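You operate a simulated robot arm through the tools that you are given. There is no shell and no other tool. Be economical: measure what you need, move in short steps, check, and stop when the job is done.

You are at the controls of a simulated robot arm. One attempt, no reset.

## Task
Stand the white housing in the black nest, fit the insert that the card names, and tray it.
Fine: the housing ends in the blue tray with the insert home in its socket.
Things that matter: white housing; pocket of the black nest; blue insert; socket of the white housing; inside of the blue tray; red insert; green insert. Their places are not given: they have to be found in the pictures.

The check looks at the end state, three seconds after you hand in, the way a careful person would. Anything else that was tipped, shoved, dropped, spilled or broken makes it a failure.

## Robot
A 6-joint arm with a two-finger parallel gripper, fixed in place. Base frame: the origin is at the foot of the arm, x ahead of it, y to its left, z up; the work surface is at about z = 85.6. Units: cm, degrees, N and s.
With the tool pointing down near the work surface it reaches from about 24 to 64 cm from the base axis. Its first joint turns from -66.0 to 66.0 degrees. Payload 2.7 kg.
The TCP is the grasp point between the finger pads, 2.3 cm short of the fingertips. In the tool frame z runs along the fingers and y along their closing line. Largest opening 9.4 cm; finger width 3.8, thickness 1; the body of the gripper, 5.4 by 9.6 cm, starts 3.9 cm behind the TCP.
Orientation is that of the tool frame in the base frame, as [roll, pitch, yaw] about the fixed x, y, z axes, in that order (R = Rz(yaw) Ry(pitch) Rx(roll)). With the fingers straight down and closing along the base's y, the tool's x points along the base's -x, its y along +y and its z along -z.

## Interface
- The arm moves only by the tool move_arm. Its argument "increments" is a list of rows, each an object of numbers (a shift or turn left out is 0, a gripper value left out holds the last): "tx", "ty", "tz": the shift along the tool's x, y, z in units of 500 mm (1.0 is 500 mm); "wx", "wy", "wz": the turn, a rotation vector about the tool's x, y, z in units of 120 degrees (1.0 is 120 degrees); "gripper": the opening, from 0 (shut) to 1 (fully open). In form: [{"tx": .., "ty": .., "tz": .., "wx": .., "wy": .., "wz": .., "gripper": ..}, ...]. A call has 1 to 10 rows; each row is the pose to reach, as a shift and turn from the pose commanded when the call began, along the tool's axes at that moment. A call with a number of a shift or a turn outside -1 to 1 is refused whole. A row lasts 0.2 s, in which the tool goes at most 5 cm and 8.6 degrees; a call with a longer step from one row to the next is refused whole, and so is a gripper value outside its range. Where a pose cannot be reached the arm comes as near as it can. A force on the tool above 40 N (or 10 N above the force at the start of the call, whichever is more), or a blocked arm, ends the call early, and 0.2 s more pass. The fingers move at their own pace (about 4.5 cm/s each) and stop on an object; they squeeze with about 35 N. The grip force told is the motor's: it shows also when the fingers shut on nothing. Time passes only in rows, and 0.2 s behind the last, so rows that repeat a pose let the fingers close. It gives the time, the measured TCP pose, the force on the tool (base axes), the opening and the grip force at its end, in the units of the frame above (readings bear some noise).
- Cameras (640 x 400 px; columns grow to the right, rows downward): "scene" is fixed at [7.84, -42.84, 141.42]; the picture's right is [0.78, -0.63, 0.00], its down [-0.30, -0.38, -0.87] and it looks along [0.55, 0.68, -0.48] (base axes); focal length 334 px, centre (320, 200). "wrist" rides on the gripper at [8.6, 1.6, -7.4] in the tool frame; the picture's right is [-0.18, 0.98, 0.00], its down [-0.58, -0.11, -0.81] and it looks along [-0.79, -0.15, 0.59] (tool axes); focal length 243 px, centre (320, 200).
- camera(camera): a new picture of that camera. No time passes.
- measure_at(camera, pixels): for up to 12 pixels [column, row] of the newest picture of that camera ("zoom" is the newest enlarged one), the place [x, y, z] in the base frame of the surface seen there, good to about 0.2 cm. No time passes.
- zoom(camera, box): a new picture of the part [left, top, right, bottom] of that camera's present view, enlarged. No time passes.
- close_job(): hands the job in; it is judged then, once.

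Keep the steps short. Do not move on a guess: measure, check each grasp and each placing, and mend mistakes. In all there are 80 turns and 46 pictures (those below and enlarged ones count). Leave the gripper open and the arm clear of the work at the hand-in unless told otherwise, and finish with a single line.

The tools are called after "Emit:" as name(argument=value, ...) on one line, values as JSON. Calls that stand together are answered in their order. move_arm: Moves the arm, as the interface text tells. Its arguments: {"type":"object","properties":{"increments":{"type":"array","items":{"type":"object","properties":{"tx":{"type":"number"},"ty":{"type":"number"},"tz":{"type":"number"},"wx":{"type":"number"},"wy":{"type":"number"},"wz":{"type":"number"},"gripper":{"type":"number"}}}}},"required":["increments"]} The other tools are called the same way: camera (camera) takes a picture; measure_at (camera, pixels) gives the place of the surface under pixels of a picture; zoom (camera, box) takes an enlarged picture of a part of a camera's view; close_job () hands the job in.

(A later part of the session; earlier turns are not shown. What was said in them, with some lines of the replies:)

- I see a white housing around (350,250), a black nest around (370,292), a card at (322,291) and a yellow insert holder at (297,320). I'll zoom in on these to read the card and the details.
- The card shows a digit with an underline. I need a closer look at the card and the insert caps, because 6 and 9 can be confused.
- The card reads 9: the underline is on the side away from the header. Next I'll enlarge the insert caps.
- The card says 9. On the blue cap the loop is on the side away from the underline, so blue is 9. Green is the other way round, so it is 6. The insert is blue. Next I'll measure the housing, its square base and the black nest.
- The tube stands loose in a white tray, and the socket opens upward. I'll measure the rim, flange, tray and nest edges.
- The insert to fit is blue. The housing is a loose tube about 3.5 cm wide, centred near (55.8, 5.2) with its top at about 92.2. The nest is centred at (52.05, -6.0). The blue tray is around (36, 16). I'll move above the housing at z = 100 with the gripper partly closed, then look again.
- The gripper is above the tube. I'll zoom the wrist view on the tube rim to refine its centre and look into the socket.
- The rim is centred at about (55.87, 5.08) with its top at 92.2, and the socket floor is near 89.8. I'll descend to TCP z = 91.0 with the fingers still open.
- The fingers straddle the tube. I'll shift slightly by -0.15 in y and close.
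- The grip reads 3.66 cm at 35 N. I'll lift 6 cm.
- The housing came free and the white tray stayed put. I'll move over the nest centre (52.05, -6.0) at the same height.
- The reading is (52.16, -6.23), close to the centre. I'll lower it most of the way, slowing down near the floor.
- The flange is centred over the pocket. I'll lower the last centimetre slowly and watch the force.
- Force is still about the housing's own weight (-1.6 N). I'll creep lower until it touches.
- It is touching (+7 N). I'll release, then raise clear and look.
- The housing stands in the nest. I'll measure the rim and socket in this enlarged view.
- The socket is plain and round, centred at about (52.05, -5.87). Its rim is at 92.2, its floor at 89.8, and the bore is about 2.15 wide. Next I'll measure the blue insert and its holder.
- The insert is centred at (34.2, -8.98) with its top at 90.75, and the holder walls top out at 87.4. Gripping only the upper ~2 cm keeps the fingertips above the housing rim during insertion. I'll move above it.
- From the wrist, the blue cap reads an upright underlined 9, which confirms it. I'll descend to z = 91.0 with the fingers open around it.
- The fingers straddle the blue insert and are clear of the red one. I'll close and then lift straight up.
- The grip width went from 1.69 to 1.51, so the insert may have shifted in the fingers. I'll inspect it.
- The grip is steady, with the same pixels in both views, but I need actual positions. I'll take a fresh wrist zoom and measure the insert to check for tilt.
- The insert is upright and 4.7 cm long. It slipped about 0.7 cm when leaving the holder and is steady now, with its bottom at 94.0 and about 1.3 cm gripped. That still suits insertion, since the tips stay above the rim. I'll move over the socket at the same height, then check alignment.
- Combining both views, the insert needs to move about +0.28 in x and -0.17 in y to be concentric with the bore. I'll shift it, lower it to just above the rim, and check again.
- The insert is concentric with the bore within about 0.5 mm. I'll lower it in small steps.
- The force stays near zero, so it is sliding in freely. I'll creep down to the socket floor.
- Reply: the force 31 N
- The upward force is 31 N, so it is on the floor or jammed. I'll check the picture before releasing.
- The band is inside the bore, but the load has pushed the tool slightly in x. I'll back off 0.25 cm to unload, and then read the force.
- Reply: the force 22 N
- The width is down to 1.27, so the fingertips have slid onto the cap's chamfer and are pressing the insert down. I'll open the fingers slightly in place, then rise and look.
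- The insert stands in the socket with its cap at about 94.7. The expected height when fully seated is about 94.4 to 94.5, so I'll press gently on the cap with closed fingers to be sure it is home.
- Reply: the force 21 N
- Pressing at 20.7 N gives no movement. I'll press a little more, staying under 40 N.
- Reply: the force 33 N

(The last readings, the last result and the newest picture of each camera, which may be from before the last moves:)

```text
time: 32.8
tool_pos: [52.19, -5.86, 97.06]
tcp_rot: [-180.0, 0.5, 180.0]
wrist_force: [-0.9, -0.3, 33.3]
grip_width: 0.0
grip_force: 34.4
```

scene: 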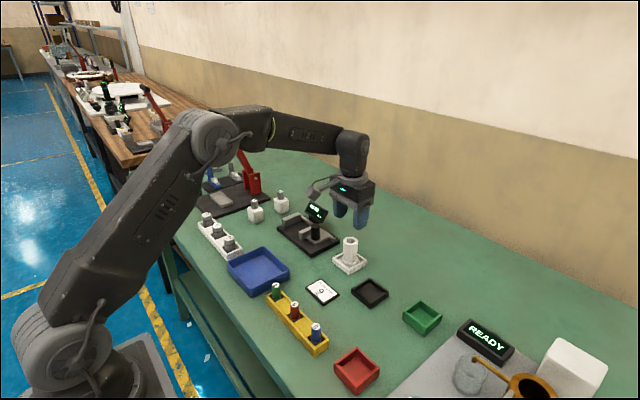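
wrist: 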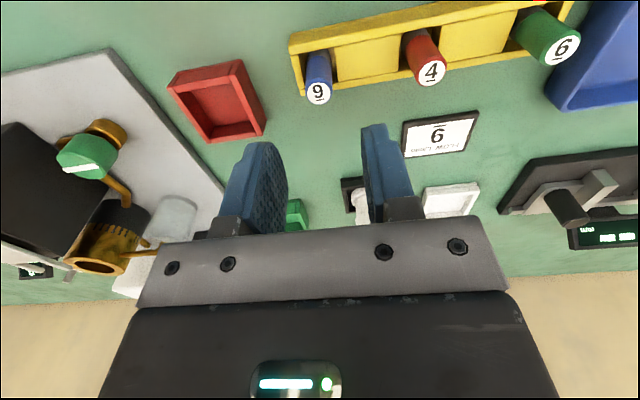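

The insert stays rigid at 33 N, stands upright in its loose bore, and has its cap at about 94.8, so it is on the socket floor. I'll raise, open to 5.6 cm, and check before taking the housing.

Emit:
move_arm(increments=[{"tz": -0.02}, {"tz": -0.066}, {"tz": -0.1}, {"tz": -0.1, "gripper": 0.62}, {"tz": -0.1}, {"tz": -0.1}, {"tz": -0.1}, {"tz": -0.1}])

Emit:
zoom(camera="wrist", box=[220, 0, 420, 140])

Emit:
measure_at(camera="zoom", pixels=[[318, 258], [318, 240], [318, 150], [318, 140], [270, 180], [370, 180], [318, 190], [260, 190], [380, 190], [318, 130]])

```text
time: 34.6
tool_pos: [51.99, -5.92, 101.8]
tcp_rot: [180.0, 0.0, -179.9]
wrist_force: [-0.3, 0.1, 0.0]
grip_width: 5.83
grip_force: 0.1
```

```text
2.86 times, centred on (320, 70) of wrist
```

zoom: 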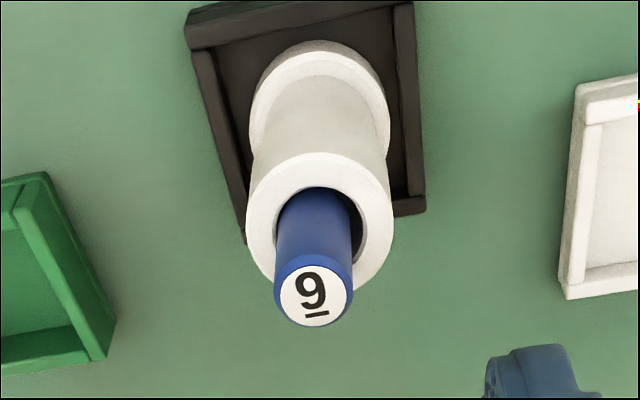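

```text
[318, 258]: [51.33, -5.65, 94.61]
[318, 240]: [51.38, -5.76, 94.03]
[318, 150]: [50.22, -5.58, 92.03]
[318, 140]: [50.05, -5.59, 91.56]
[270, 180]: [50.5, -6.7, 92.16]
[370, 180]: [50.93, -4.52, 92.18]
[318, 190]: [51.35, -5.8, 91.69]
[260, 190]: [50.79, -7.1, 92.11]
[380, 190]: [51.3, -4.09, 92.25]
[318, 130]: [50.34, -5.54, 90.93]
```

Still upright and seated. I'll descend around the housing collar to TCP z = 91.6, which keeps the gripper body above the cap. Then I'll close.

Emit:
move_arm(increments=[{"tx": 0.002, "ty": 0.002, "tz": 0.04}, {"tx": 0.002, "ty": 0.002, "tz": 0.09}, {"tx": 0.002, "ty": 0.002, "tz": 0.13}, {"tx": 0.002, "ty": 0.002, "tz": 0.17}, {"tx": 0.002, "ty": 0.002, "tz": 0.19}, {"tx": 0.002, "ty": 0.002, "tz": 0.202}, {"tx": 0.002, "ty": 0.002, "tz": 0.202}])

Emit:
move_arm(increments=[{"gripper": 0.0}, {"gripper": 0.0}, {"gripper": 0.0}, {"gripper": 0.0}, {"gripper": 0.0}])

```text
time: 36.2
tool_pos: [51.81, -5.66, 91.44]
tcp_rot: [180.0, 0.1, -179.9]
wrist_force: [0.6, 1.2, 0.3]
grip_width: 5.81
grip_force: 0.2
```

```text
time: 37.4
tool_pos: [51.84, -5.69, 91.5]
tcp_rot: [180.0, 0.0, -180.0]
wrist_force: [-0.2, -1.2, -0.6]
grip_width: 3.66
grip_force: 34.6
```

Gripped at 3.66 cm. I'll lift 8 cm and check that the insert rides along.

Emit:
move_arm(increments=[{"tz": -0.01}, {"tz": -0.03}, {"tz": -0.06}, {"tz": -0.1}, {"tz": -0.14}, {"tz": -0.16}, {"tz": -0.16}])

Emit:
camera(camera="scene")

Emit:
measure_at(camera="scene", pixels=[[230, 266], [261, 248], [288, 268], [250, 291], [258, 270], [305, 225], [318, 237], [334, 245]])

```text
time: 39.0
tool_pos: [51.93, -5.6, 99.64]
tcp_rot: [180.0, -0.1, 180.0]
wrist_force: [-0.3, 0.1, -2.3]
grip_width: 3.67
grip_force: 34.7
```

```text
4 pictures are left
```

scene: 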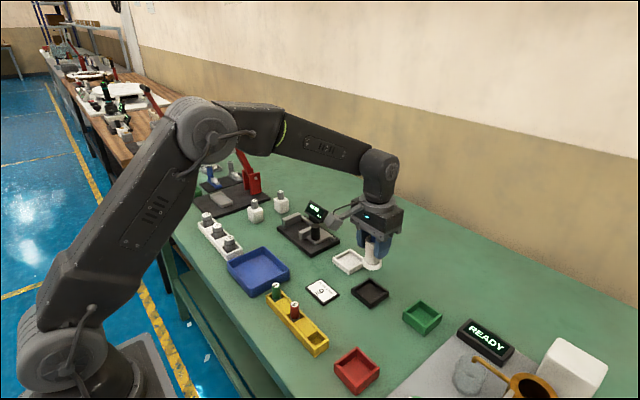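

```text
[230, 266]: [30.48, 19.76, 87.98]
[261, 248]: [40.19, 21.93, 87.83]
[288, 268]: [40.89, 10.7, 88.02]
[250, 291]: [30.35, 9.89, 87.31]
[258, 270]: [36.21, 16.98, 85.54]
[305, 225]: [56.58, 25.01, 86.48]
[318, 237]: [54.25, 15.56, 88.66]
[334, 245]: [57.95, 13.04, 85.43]
```

The housing and insert are lifted and the nest stays put. The blue tray spans x 30.3–41 and y 10–22, so I'll carry the housing to (35.8, 16) at this height.

Emit:
move_arm(increments=[{"tx": 0.02, "ty": 0.027}, {"tx": 0.06, "ty": 0.081}, {"tx": 0.105, "ty": 0.1416}, {"tx": 0.15, "ty": 0.2023}, {"tx": 0.195, "ty": 0.263}, {"tx": 0.24, "ty": 0.3237}, {"tx": 0.28, "ty": 0.3777}, {"tx": 0.31, "ty": 0.418}, {"tx": 0.324, "ty": 0.437}, {"tx": 0.324, "ty": 0.437}])

Emit:
zoom(camera="scene", box=[200, 190, 320, 310])

```text
time: 41.2
tool_pos: [35.62, 15.91, 99.77]
tcp_rot: [-180.0, 0.1, -180.0]
wrist_force: [-0.5, 0.4, -1.8]
grip_width: 3.63
grip_force: 34.5
```

```text
3.33 times, centred on (260, 250) of scene
```

zoom: 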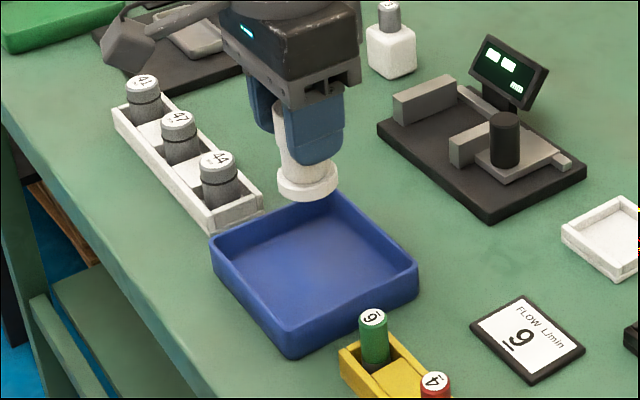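

The housing is over the tray. I'll lower it to about 0.5 cm above the tray floor, then creep to contact.

Emit:
move_arm(increments=[{"tz": 0.03}, {"tz": 0.07}, {"tz": 0.1}, {"tz": 0.13}, {"tz": 0.145}, {"tz": 0.152}, {"tz": 0.152}])

Emit:
move_arm(increments=[{"tz": 0.002}, {"tz": 0.004}, {"tz": 0.006}, {"tz": 0.008}, {"tz": 0.009}, {"tz": 0.009}])

```text
time: 42.8
tool_pos: [35.71, 15.94, 92.13]
tcp_rot: [179.9, -0.1, 179.9]
wrist_force: [-0.2, -0.7, -2.3]
grip_width: 3.65
grip_force: 34.7
```

```text
time: 44.2
tool_pos: [35.78, 15.89, 91.58]
tcp_rot: [179.9, -0.1, -180.0]
wrist_force: [-0.6, 0.2, -1.8]
grip_width: 3.64
grip_force: 35.2
```

No contact yet. I'll keep creeping down.

Emit:
move_arm(increments=[{"tz": 0.001}, {"tz": 0.002}, {"tz": 0.003}, {"tz": 0.003}])

```text
time: 45.2
tool_pos: [35.76, 16.01, 91.34]
tcp_rot: [-180.0, 0.0, -180.0]
wrist_force: [0.6, 0.1, -1.8]
grip_width: 3.68
grip_force: 35.1
```

Emit:
move_arm(increments=[{"tz": 0.001}, {"tz": 0.002}, {"tz": 0.003}, {"tz": 0.003}])

```text
time: 46.2
tool_pos: [35.89, 16.01, 91.49]
tcp_rot: [179.8, 0.1, 180.0]
wrist_force: [-2.9, 2.5, 12.3]
grip_width: 3.66
grip_force: 34.3
```

Contact at +12 N, so it is on the tray floor. I'll release, rise straight up past the insert cap, and look.

Emit:
move_arm(increments=[{"tz": -0.002}, {"tz": -0.002, "gripper": 0.6}, {"tz": -0.002}, {"tz": -0.002}, {"tz": -0.002}, {"tz": -0.04}, {"tz": -0.1}, {"tz": -0.18}, {"tz": -0.26}, {"tz": -0.26}])

Emit:
zoom(camera="scene", box=[215, 205, 305, 305])

Emit:
measure_at(camera="zoom", pixels=[[320, 100], [320, 150], [290, 160], [350, 160], [320, 180]])

```text
time: 48.4
tool_pos: [35.48, 15.98, 104.39]
tcp_rot: [-180.0, 0.0, 179.9]
wrist_force: [0.0, -0.5, -0.6]
grip_width: 5.63
grip_force: 0.0
```

```text
4.00 times, centred on (260, 255) of scene
```

zoom: 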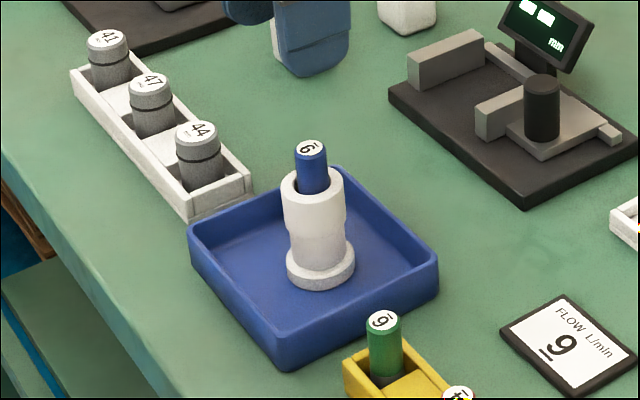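

```text
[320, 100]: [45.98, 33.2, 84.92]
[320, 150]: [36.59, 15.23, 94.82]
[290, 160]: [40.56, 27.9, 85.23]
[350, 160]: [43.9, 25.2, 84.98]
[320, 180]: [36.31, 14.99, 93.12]
```

The housing stands in the tray with the blue insert in it. I'll measure cap against rim to confirm the depth.

Emit:
measure_at(camera="zoom", pixels=[[311, 149], [305, 148], [316, 150], [311, 144], [313, 202], [300, 200], [288, 190], [334, 192], [340, 185], [311, 190], [311, 170]])

Emit:
zoom(camera="scene", box=[278, 238, 304, 252])

```text
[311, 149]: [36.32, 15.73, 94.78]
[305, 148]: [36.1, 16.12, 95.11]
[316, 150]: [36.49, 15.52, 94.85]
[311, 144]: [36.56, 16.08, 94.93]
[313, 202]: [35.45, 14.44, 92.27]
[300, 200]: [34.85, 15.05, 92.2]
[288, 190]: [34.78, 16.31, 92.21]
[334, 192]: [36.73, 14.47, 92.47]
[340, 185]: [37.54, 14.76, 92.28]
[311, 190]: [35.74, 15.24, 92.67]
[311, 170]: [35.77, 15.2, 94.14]
```

```text
16.00 times, centred on (291, 245) of scene
```

zoom: 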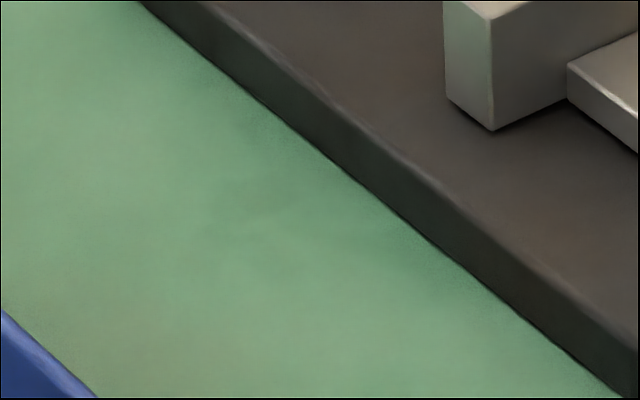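

Protrusion is about 2.55 cm. To check the insert's length, I'll measure the floor of its now-empty holder slot in the last full scene picture (around (316, 338)).

Emit:
measure_at(camera="scene", pixels=[[314, 338], [316, 338], [318, 338], [316, 341], [318, 340], [314, 340], [320, 338], [312, 338], [316, 335]])

```text
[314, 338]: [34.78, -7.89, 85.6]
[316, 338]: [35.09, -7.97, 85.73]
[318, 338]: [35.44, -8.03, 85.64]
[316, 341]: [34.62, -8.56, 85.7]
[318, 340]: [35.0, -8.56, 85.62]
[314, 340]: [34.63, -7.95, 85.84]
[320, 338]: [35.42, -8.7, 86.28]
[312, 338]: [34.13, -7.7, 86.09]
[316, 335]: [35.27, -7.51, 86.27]
```

The slot floor is at 85.67, so the insert is about 5.05 cm long. With 2.55 protruding, it sits about 2.5 deep against a socket depth of about 2.4, so it is home. I'll raise the arm clear with the gripper open.

Emit:
move_arm(increments=[{"tz": -0.06, "gripper": 1.0}, {"tz": -0.12}, {"tz": -0.18}, {"tz": -0.18}, {"tz": -0.18}])

Emit:
camera(camera="scene")

```text
time: 49.6
tool_pos: [35.84, 15.97, 113.39]
tcp_rot: [180.0, 0.0, 179.9]
wrist_force: [-0.1, 0.2, -0.1]
grip_width: 9.39
grip_force: 0.0
```

```text
0 pictures are left
```

scene: 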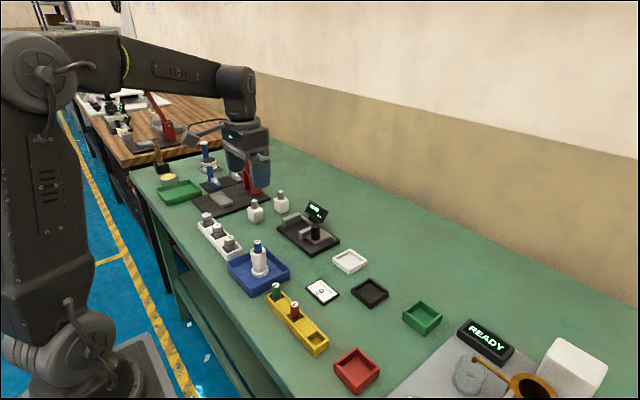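

Everything stands as intended: the housing with the blue insert is in the tray, nothing else was disturbed, and the arm is clear with the gripper open. I'll hand in.

Emit:
close_job()

```text
The job is handed in.
```

Job handed in: the white housing stands in the blue tray with the blue "9" insert home in its socket.
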